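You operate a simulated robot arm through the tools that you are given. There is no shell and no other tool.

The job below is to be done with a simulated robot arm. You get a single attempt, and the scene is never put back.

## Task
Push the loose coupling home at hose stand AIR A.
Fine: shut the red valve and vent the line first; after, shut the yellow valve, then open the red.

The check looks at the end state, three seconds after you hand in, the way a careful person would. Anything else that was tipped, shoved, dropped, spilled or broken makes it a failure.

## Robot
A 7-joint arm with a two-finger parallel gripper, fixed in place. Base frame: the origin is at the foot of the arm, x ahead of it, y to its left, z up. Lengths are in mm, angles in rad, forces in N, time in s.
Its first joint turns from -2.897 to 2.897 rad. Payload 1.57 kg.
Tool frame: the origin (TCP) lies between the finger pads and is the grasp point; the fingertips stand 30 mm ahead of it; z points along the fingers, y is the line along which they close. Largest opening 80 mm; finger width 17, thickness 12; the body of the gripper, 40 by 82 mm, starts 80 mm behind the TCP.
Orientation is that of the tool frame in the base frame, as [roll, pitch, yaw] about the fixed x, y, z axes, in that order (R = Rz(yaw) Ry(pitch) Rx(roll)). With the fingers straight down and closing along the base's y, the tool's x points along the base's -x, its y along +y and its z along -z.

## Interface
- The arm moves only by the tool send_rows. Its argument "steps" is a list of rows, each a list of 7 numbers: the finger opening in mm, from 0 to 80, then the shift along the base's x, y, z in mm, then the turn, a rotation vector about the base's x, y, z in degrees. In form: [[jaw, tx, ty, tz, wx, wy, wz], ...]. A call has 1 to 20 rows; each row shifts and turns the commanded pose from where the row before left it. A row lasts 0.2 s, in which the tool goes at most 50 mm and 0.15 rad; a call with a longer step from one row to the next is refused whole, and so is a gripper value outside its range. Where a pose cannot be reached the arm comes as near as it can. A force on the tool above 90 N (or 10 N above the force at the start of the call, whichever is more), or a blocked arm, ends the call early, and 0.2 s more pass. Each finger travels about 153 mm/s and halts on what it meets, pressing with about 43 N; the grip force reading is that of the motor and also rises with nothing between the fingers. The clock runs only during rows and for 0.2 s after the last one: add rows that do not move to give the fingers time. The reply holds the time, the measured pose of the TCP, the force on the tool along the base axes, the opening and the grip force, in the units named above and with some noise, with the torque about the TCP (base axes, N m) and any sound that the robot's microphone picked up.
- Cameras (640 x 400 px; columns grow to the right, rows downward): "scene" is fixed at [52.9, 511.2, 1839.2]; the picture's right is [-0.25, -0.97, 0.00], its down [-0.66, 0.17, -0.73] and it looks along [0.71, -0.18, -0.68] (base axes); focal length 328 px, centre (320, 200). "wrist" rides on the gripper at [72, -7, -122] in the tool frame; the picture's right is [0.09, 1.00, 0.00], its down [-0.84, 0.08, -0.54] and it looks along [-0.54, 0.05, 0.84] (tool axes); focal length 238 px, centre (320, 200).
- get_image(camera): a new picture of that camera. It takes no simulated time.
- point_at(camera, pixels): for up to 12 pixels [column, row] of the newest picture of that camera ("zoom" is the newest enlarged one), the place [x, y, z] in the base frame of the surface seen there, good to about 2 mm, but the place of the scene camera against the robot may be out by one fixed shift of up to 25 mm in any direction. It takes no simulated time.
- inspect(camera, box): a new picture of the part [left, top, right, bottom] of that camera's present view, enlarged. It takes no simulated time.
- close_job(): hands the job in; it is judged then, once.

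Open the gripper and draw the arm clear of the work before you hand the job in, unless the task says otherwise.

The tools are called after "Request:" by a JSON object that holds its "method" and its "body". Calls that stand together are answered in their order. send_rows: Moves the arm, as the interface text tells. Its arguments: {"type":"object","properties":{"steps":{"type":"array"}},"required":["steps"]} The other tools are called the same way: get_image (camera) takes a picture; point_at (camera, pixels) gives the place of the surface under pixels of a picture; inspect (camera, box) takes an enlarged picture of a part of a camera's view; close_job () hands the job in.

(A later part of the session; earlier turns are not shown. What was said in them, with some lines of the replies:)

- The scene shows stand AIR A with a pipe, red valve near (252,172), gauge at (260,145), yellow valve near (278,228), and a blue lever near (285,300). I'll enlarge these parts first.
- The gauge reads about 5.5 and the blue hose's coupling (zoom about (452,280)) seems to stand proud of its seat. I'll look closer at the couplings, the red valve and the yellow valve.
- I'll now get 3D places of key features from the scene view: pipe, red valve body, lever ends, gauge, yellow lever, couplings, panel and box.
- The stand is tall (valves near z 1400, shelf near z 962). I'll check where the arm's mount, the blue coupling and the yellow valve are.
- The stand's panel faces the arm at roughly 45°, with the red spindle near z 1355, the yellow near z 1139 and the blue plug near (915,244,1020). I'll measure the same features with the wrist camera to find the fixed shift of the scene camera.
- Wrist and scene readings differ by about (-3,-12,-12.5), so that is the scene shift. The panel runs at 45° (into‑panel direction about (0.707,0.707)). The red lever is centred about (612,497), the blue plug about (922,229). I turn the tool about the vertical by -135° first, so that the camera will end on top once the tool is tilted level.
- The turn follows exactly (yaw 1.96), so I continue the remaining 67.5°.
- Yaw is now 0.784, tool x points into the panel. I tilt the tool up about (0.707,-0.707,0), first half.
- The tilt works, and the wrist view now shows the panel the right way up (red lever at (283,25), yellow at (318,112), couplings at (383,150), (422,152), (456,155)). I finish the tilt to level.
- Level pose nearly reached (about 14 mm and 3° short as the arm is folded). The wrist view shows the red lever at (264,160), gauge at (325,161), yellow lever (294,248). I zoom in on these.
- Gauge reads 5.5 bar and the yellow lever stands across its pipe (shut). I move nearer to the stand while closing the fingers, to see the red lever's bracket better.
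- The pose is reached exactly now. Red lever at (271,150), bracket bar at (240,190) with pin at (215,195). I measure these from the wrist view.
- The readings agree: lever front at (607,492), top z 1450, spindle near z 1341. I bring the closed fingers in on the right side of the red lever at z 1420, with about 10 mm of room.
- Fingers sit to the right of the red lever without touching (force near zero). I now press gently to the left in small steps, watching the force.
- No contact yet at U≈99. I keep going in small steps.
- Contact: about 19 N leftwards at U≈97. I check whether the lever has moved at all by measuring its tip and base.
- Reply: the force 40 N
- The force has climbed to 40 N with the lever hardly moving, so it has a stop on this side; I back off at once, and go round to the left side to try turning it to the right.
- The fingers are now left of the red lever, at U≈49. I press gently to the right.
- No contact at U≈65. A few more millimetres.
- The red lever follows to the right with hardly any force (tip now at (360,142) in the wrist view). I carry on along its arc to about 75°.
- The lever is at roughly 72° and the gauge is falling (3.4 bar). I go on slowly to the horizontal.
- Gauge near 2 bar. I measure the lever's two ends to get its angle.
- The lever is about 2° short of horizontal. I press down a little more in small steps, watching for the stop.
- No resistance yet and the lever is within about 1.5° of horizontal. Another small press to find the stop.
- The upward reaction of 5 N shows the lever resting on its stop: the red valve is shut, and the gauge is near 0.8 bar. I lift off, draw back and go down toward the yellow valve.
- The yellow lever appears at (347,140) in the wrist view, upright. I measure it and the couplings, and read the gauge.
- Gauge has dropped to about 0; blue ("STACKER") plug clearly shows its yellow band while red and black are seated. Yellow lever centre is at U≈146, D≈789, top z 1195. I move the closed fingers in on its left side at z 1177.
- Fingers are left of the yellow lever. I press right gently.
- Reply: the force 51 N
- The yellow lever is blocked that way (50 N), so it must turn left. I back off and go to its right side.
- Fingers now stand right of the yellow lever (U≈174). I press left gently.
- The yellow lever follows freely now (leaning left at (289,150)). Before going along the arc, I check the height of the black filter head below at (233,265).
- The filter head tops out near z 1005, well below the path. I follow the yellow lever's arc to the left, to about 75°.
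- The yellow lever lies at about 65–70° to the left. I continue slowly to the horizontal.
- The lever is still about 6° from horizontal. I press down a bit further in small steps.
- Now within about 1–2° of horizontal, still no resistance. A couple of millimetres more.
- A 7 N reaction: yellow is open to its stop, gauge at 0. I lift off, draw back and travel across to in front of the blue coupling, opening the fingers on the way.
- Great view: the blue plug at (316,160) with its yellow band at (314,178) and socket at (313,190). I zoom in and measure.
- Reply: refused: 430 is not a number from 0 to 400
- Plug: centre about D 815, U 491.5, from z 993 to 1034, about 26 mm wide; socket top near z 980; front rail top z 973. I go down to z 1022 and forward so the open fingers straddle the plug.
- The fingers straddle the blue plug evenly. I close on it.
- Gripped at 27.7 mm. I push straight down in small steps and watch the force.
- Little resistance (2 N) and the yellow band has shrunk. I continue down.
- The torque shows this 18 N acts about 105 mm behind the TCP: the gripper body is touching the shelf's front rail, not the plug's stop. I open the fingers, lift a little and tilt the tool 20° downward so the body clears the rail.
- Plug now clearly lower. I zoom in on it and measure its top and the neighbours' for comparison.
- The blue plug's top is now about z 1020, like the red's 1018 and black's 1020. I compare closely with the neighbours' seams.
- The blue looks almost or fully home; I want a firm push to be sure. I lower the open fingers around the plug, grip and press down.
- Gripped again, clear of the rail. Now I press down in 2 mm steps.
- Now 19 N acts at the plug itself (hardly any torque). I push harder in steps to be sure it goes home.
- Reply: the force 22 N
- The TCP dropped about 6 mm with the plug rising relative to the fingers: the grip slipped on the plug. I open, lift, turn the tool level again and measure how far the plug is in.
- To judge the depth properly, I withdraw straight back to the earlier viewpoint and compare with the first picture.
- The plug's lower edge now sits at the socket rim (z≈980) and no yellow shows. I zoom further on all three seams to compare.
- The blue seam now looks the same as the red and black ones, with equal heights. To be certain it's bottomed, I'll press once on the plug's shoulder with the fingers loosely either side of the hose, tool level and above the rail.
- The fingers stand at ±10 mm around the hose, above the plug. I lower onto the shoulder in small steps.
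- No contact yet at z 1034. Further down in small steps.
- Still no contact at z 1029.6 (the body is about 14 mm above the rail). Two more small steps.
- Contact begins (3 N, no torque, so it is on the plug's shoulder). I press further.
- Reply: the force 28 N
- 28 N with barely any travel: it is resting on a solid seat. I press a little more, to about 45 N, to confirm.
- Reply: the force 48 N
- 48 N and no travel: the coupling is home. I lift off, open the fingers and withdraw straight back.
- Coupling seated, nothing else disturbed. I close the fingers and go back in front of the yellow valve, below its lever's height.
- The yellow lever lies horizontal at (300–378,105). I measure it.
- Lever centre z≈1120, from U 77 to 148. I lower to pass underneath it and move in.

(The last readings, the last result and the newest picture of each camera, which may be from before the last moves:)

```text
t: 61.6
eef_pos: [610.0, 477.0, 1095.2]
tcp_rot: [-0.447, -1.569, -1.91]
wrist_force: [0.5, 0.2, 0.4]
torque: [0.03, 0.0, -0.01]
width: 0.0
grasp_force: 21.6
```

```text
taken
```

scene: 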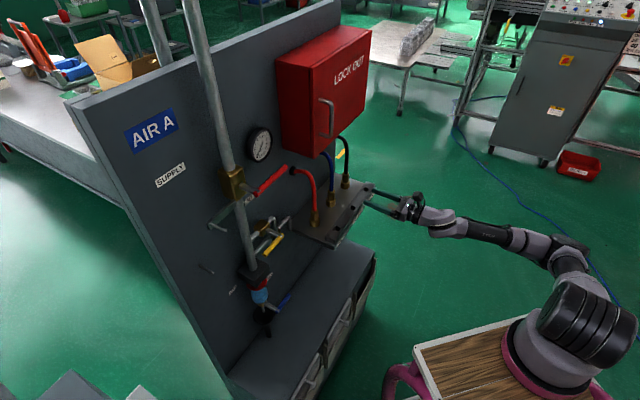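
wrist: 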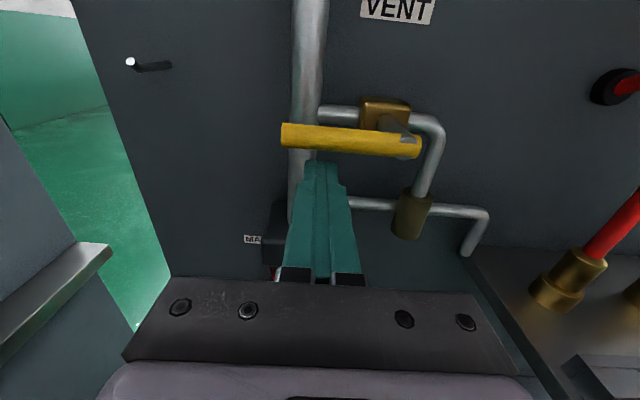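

The fingers are under the yellow lever. I swing it up along its arc.

Request:
{"method": "send_rows", "body": {"steps": [[0, 0, 0, 5.5, 0, 0, 0], [0, 0, 0, 5.5, 0, 0, 0], [0, -0.8, 0.8, 7, 0, 0, 0], [0, -0.8, 0.8, 7, 0, 0, 0], [0, 0.4, -0.4, 6.8, 0, 0, 0], [0, 0.4, -0.4, 6.8, 0, 0, 0], [0, 1.7, -1.7, 6.4, 0, 0, 0], [0, 1.7, -1.7, 6.4, 0, 0, 0], [0, 2.8, -2.8, 5.55, 0, 0, 0], [0, 2.8, -2.8, 5.55, 0, 0, 0], [0, 0, 0, 0, 0, 0, 0]]}}

Request:
{"method": "get_image", "body": {"camera": "wrist"}}

```text
t: 64.0
eef_pos: [619.7, 468.0, 1156.8]
tcp_rot: [-0.602, -1.571, -1.755]
wrist_force: [0.1, 0.8, -1.0]
torque: [-0.02, 0.0, 0.01]
width: 0.0
grasp_force: 21.4
```

```text
taken
```

wrist: 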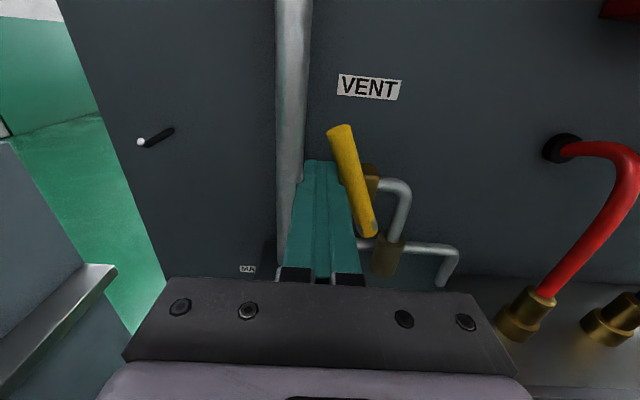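

The yellow lever is up to about 20° from vertical. I bring it the rest of the way gently.

Request:
{"method": "send_rows", "body": {"steps": [[0, 3.0, -3.0, 3.75, 0, 0, 0], [0, 3.0, -3.0, 3.75, 0, 0, 0], [0, 2.8, -2.8, 3, 0, 0, 0], [0, 2.8, -2.8, 3, 0, 0, 0], [0, 0, 0, 0, 0, 0, 0]]}}

Request:
{"method": "get_image", "body": {"camera": "wrist"}}

```text
t: 65.2
eef_pos: [631.0, 456.5, 1169.5]
tcp_rot: [-0.514, -1.568, -1.841]
wrist_force: [0.2, -0.8, -0.6]
torque: [0.0, -0.01, 0.0]
width: 0.2
grasp_force: 20.9
```

```text
taken
```

wrist: 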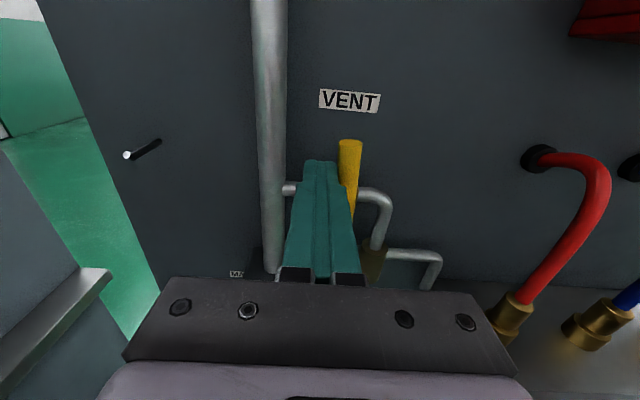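

Almost upright, no force yet. Small steps to the stop.

Request:
{"method": "send_rows", "body": {"steps": [[0, 1.4, -1.4, 0.5, 0, 0, 0], [0, 1.4, -1.4, 0.5, 0, 0, 0], [0, 1.4, -1.4, 0, 0, 0, 0], [0, 0, 0, 0, 0, 0, 0]]}}

Request:
{"method": "get_image", "body": {"camera": "wrist"}}

```text
t: 66.2
eef_pos: [634.7, 452.4, 1171.3]
tcp_rot: [-0.495, -1.57, -1.858]
wrist_force: [-4.1, 9.7, 2.4]
torque: [0.04, -0.05, 0.27]
width: 0.0
grasp_force: 21.4
```

```text
taken
```

wrist: 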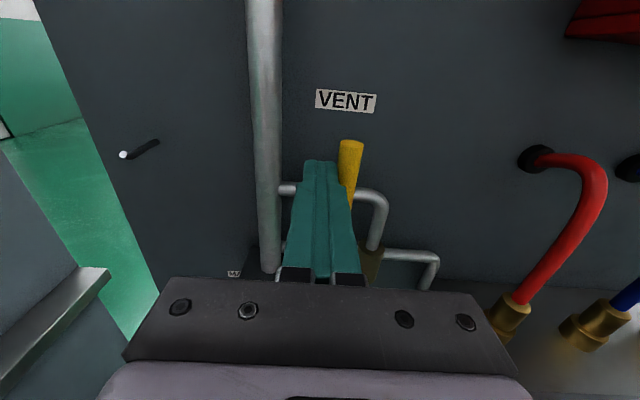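

10 N at the same spot as before: yellow is shut on its stop. I ease off, withdraw and go up to below the red lever's height.

Request:
{"method": "send_rows", "body": {"steps": [[0, -8.5, 8.5, 0, 0, 0, 0], [0, -30.6, -30.6, 0, 0, 0, 0], [0, -30.6, -30.6, 0, 0, 0, 0], [0, -30.6, -30.6, 0, 0, 0, 0], [0, 5.65, -5.65, 32.5, 0, 0, 0], [0, 5.65, -5.65, 32.5, 0, 0, 0], [0, 5.65, -5.65, 32.5, 0, 0, 0], [0, 5.65, -5.65, 32.5, 0, 0, 0], [0, 0, 0, 0, 0, 0, 0]]}}

Request:
{"method": "get_image", "body": {"camera": "wrist"}}

Request:
{"method": "inspect", "body": {"camera": "scene", "box": [200, 115, 320, 265]}}

```text
t: 68.2
eef_pos: [557.4, 345.3, 1300.8]
tcp_rot: [-0.83, -1.569, -1.524]
wrist_force: [0.3, -0.1, 0.2]
torque: [-0.02, -0.01, 0.02]
width: 0.0
grasp_force: 21.1
```

```text
taken
```

wrist: 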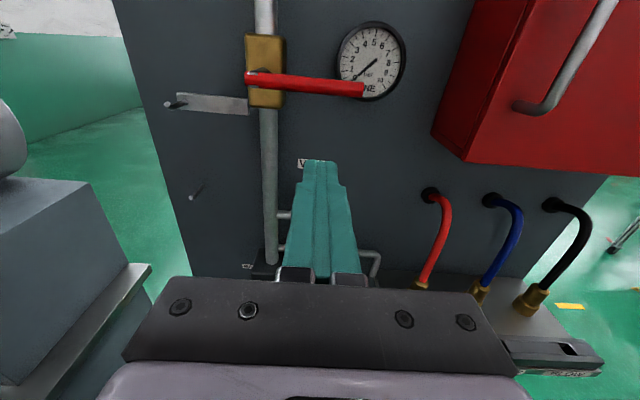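

```text
2.67 times, centred on (260, 190) of scene
```

zoom: 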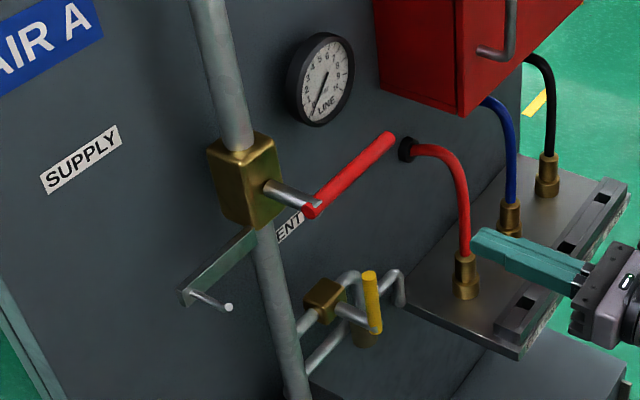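

Yellow upright, gauge at 0, red lever horizontal with its underside near z 1333. I move the fingers in underneath it.

Request:
{"method": "send_rows", "body": {"steps": [[0, 0, 0, 8, 0, 0, 0], [0, 30.6, 30.6, 0, 0, 0, 0], [0, 30.6, 30.6, 0, 0, 0, 0], [0, 20, 20, 0, 0, 0, 0], [0, 10.6, 10.6, 0, 0, 0, 0], [0, 0, 0, 0, 0, 0, 0]]}}

Request:
{"method": "get_image", "body": {"camera": "wrist"}}

```text
t: 69.6
eef_pos: [651.1, 438.3, 1309.6]
tcp_rot: [-0.633, -1.569, -1.726]
wrist_force: [-1.6, -0.5, -0.2]
torque: [-0.01, -0.01, 0.02]
width: 0.3
grasp_force: 21.0
```

```text
taken
```

wrist: 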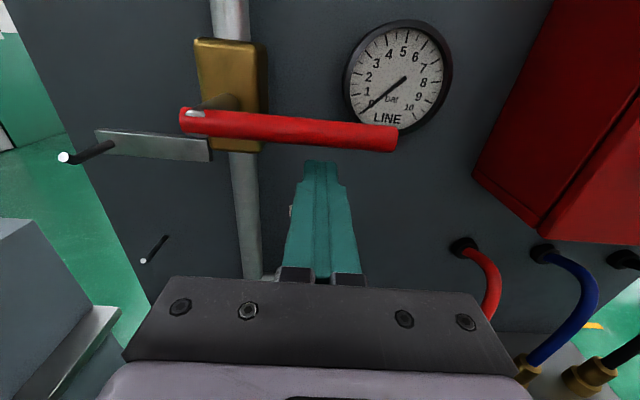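

The fingers are below the red lever at (330,165). I swing it up along its arc to about 30° from vertical.

Request:
{"method": "send_rows", "body": {"steps": [[0, 0.42, -0.42, 8, 0, 0, 0], [0, 0.42, -0.42, 8, 0, 0, 0], [0, 0.47, -0.47, 6.23, 0, 0, 0], [0, 0.47, -0.47, 6.23, 0, 0, 0], [0, 0.47, -0.47, 6.23, 0, 0, 0], [0, -0.68, 0.68, 6.2, 0, 0, 0], [0, -0.68, 0.68, 6.2, 0, 0, 0], [0, -0.68, 0.68, 6.2, 0, 0, 0], [0, -1.79, 1.79, 5.73, 0, 0, 0], [0, -1.79, 1.79, 5.73, 0, 0, 0], [0, -1.79, 1.79, 5.73, 0, 0, 0], [0, -2.78, 2.78, 4.87, 0, 0, 0], [0, -2.78, 2.78, 4.87, 0, 0, 0], [0, -2.78, 2.78, 4.87, 0, 0, 0], [0, 0, 0, 0, 0, 0, 0]]}}

Request:
{"method": "get_image", "body": {"camera": "wrist"}}

```text
t: 72.8
eef_pos: [635.6, 452.0, 1393.7]
tcp_rot: [-0.741, -1.567, -1.614]
wrist_force: [-0.2, -0.5, 0.4]
torque: [-0.01, -0.01, -0.03]
width: 0.0
grasp_force: 21.0
```

```text
taken
```

wrist: 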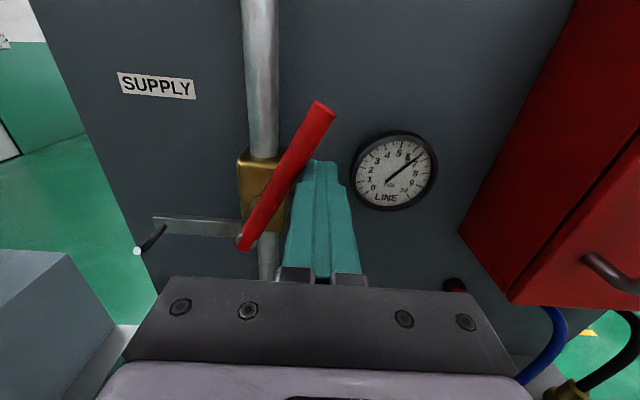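

The red lever is about 30° off vertical and the gauge has come back up to about 6 bar. I continue toward vertical.

Request:
{"method": "send_rows", "body": {"steps": [[0, -3.46, 3.46, 3.95, 0, 0, 0], [0, -3.46, 3.46, 3.95, 0, 0, 0], [0, -3.89, 3.89, 2.95, 0, 0, 0], [0, -3.89, 3.89, 2.95, 0, 0, 0], [0, -2.44, 2.44, 1.05, 0, 0, 0], [0, 0, 0, 0, 0, 0, 0]]}}

Request:
{"method": "get_image", "body": {"camera": "wrist"}}

```text
t: 74.2
eef_pos: [616.3, 468.0, 1411.0]
tcp_rot: [-0.571, -1.569, -1.785]
wrist_force: [-0.4, -0.3, -0.9]
torque: [0.01, 0.0, 0.02]
width: 0.1
grasp_force: 21.1
```

```text
taken
```

wrist: 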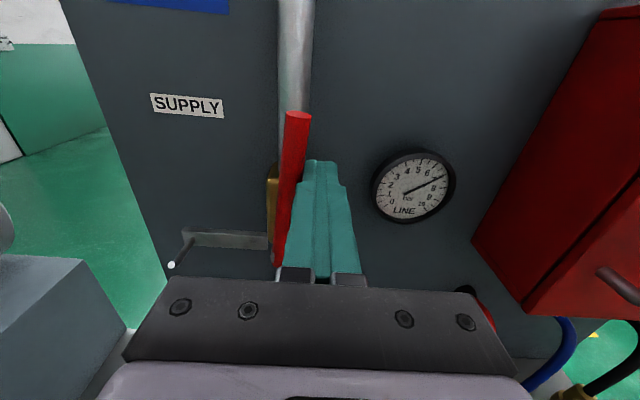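

The gauge is climbing to about 7 bar (the leak is gone), and the lever is a few degrees short. Small steps to the stop.

Request:
{"method": "send_rows", "body": {"steps": [[0, -1.77, 1.77, 0.4, 0, 0, 0], [0, -1.77, 1.77, 0.4, 0, 0, 0], [0, -1.06, 1.06, 0, 0, 0, 0], [0, 0, 0, 0, 0, 0, 0]]}}

```text
t: 75.2
eef_pos: [613.1, 473.5, 1411.4]
tcp_rot: [-0.751, -1.568, -1.604]
wrist_force: [0.7, 0.0, 1.9]
torque: [0.03, -0.03, -0.04]
width: 0.0
grasp_force: 21.5
```

Still free at U≈98.7. A little further.

Request:
{"method": "send_rows", "body": {"steps": [[0, -1.06, 1.06, 0, 0, 0, 0], [0, -1.06, 1.06, 0, 0, 0, 0], [0, -0.7, 0.7, 0, 0, 0, 0], [0, 0, 0, 0, 0, 0, 0]]}}

Request:
{"method": "get_image", "body": {"camera": "wrist"}}

```text
t: 76.2
eef_pos: [612.1, 474.0, 1411.6]
tcp_rot: [-0.583, -1.569, -1.775]
wrist_force: [8.3, -16.4, 4.0]
torque: [0.06, 0.0, -0.23]
width: 0.1
grasp_force: 21.0
```

```text
taken
```

wrist: 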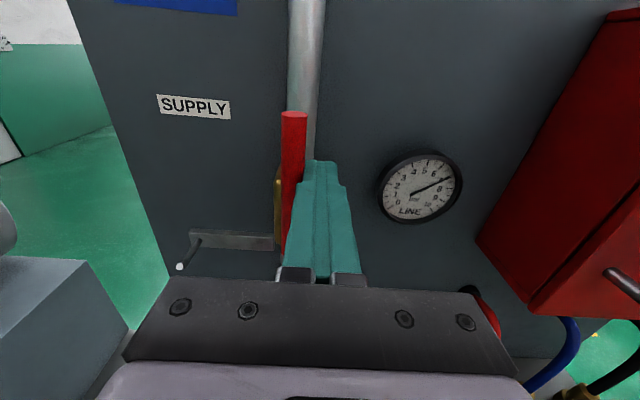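

18 N at the old stop: red is fully open. I ease off to the right, draw back and open the gripper.

Request:
{"method": "send_rows", "body": {"steps": [[0, 10.6, -10.6, 0, 0, 0, 0], [0, -28, -28, 0, 0, 0, 0], [0, -28, -28, 0, 0, 0, 0], [0, -28, -28, 0, 0, 0, 0], [20, -28, -28, 0, 0, 0, 0], [50, -25, -25, 0, 0, 0, 0], [80, 0, 0, 0, 0, 0, 0], [80, 0, 0, 0, 0, 0, 0]]}}

Request:
{"method": "get_image", "body": {"camera": "wrist"}}

Request:
{"method": "get_image", "body": {"camera": "scene"}}

Request:
{"method": "inspect", "body": {"camera": "scene", "box": [200, 110, 360, 270]}}

Request:
{"method": "inspect", "body": {"camera": "scene", "box": [300, 165, 360, 235]}}

```text
t: 78.0
eef_pos: [484.1, 326.7, 1410.2]
tcp_rot: [-0.6, -1.569, -1.753]
wrist_force: [-1.0, -0.3, -0.9]
torque: [-0.03, -0.01, 0.01]
width: 79.9
grasp_force: 0.1
```

```text
taken
```

wrist: 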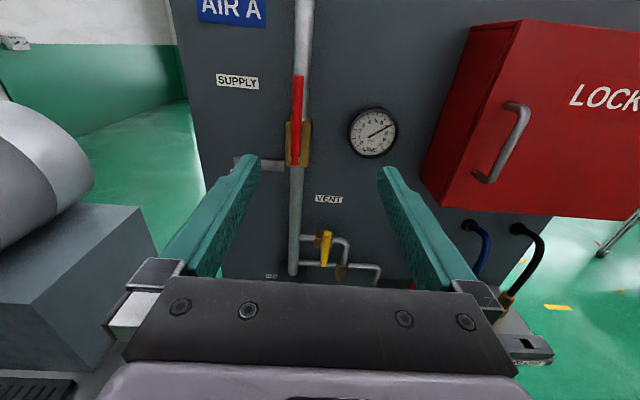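

```text
taken
```

scene: 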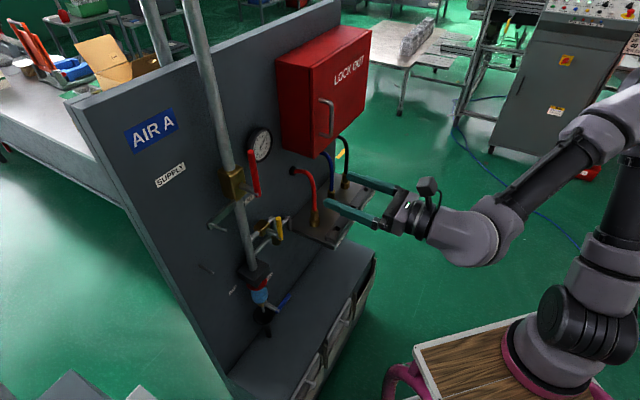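

```text
2.50 times, centred on (280, 190) of scene
```

zoom: 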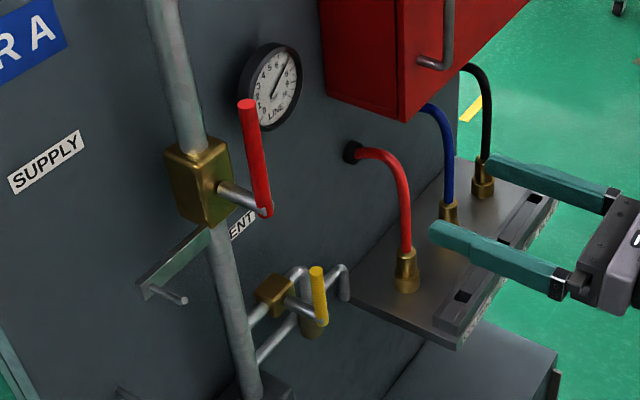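

```text
5.71 times, centred on (330, 200) of scene
```

zoom: 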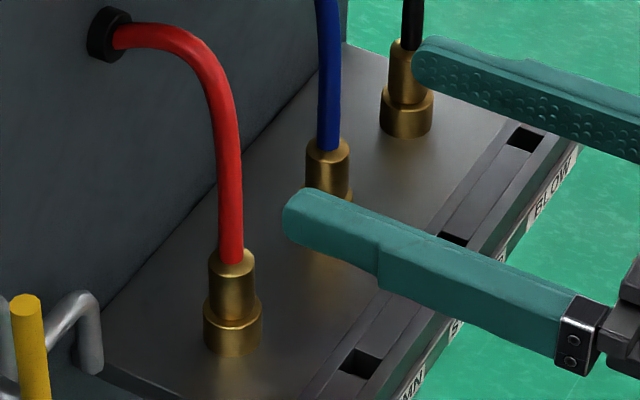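

Both levers upright, gauge about 7 bar. I move the arm farther away to clear the view and check that the coupling stays in under pressure.

Request:
{"method": "send_rows", "body": {"steps": [[80, -15, -30, 20, 0, 0, 0], [80, 0, -35, 20, 0, 0, 0], [80, 0, -35, 20, 0, 0, 0], [80, 0, -35, 20, 0, 0, 0], [80, 0, -30, 10, 0, 0, 0], [80, 0, 0, 0, 0, 0, 0], [80, 0, 0, 0, 0, 0, 0], [80, 0, 0, 0, 0, 0, 0]]}}

Request:
{"method": "get_image", "body": {"camera": "scene"}}

Request:
{"method": "inspect", "body": {"camera": "scene", "box": [300, 165, 360, 235]}}

Request:
{"method": "inspect", "body": {"camera": "scene", "box": [210, 110, 310, 260]}}

Request:
{"method": "get_image", "body": {"camera": "wrist"}}

```text
t: 79.8
eef_pos: [469.5, 204.5, 1482.6]
tcp_rot: [2.366, -1.571, 1.56]
wrist_force: [-0.5, 0.2, -0.2]
torque: [0.02, 0.01, 0.01]
width: 80.1
grasp_force: 0.0
out of reach, approached as far as the arm can: row 4, 5
```

```text
taken
```

scene: 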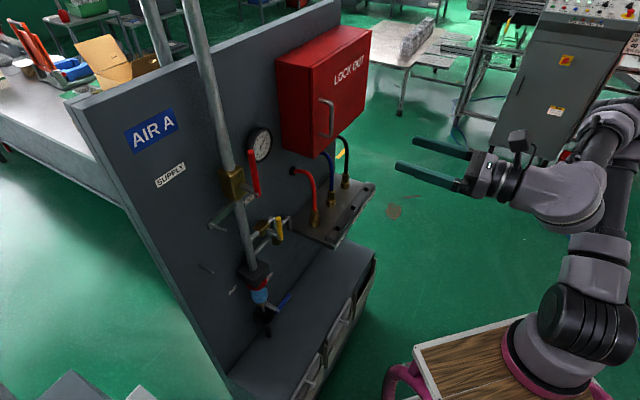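

```text
5.71 times, centred on (330, 200) of scene
```

zoom: 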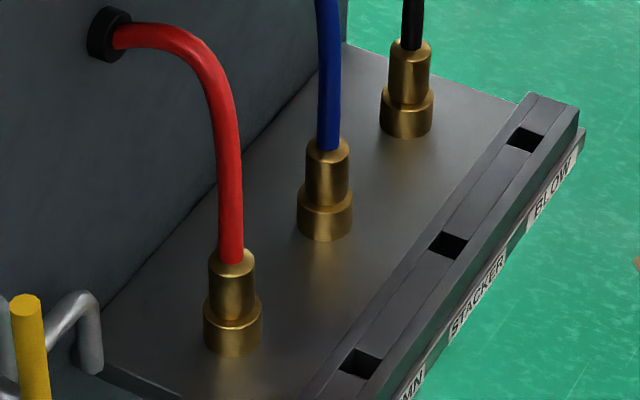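

```text
2.67 times, centred on (260, 185) of scene
```

zoom: 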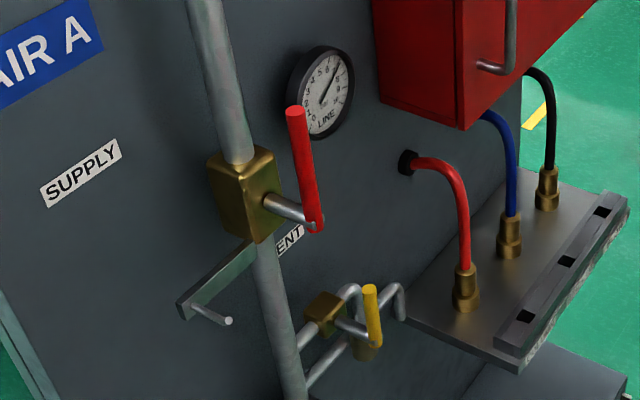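

```text
taken
```

wrist: 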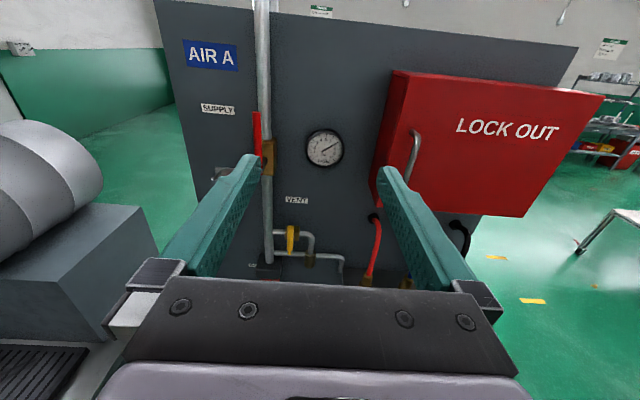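

All three couplings look alike and both levers stand upright. A last look at the gauge.

Request:
{"method": "inspect", "body": {"camera": "wrist", "box": [290, 120, 360, 175]}}

Request:
{"method": "inspect", "body": {"camera": "wrist", "box": [230, 90, 350, 290]}}

```text
7.27 times, centred on (325, 148) of wrist
```

zoom: 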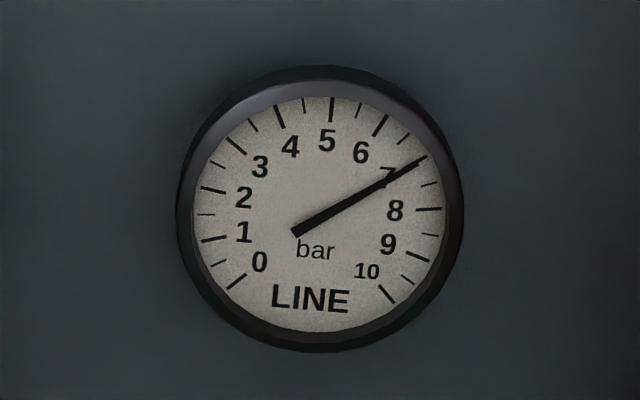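

```text
2.00 times, centred on (290, 190) of wrist
```

zoom: 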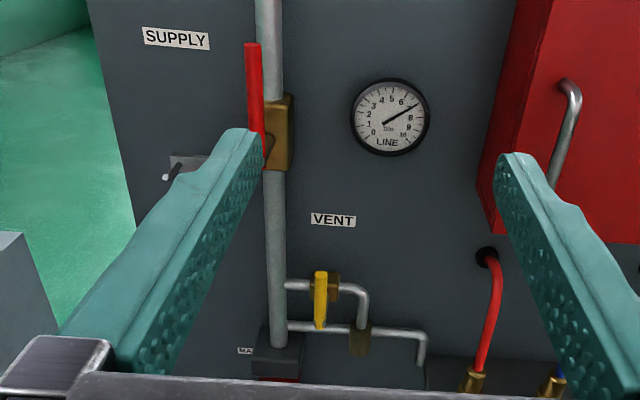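

The gauge holds a steady 7 bar, up from the leaking 5.5. Red is open, yellow is shut, the coupling is home, and the arm is clear with the gripper open. I hand the job in.

Request:
{"method": "close_job", "body": {}}

```text
The job is handed in.
```

The loose coupling at AIR A (the blue hose, labelled STACKER) is pushed home. The line is back at a steady 7 bar; it read 5.5 bar at the start.

- **Before:** I shut the red valve, then opened the yellow one to vent. The gauge had already dropped to about zero before I opened the yellow, probably through the loose coupling.
- **Coupling:** I gripped it and pushed down, then pressed on its shoulder with about 48 N to be sure. It didn't move any further, and its seam now looks the same as the red and black ones.
- **After:** I shut the yellow valve, then opened the red. Both levers are upright against their stops.

Three contacts along the way; I saw no marks or shifted parts afterwards:
- The gripper body rested on the shelf's front rail at about 19 N during the first push.
- My grip slipped a few millimetres on the coupling during the second push.
- I pressed each lever the wrong way against its stop while finding which way it turns, at about 40 N on the red and 50 N on the yellow.

The gripper is open and the arm is clear of the stand.
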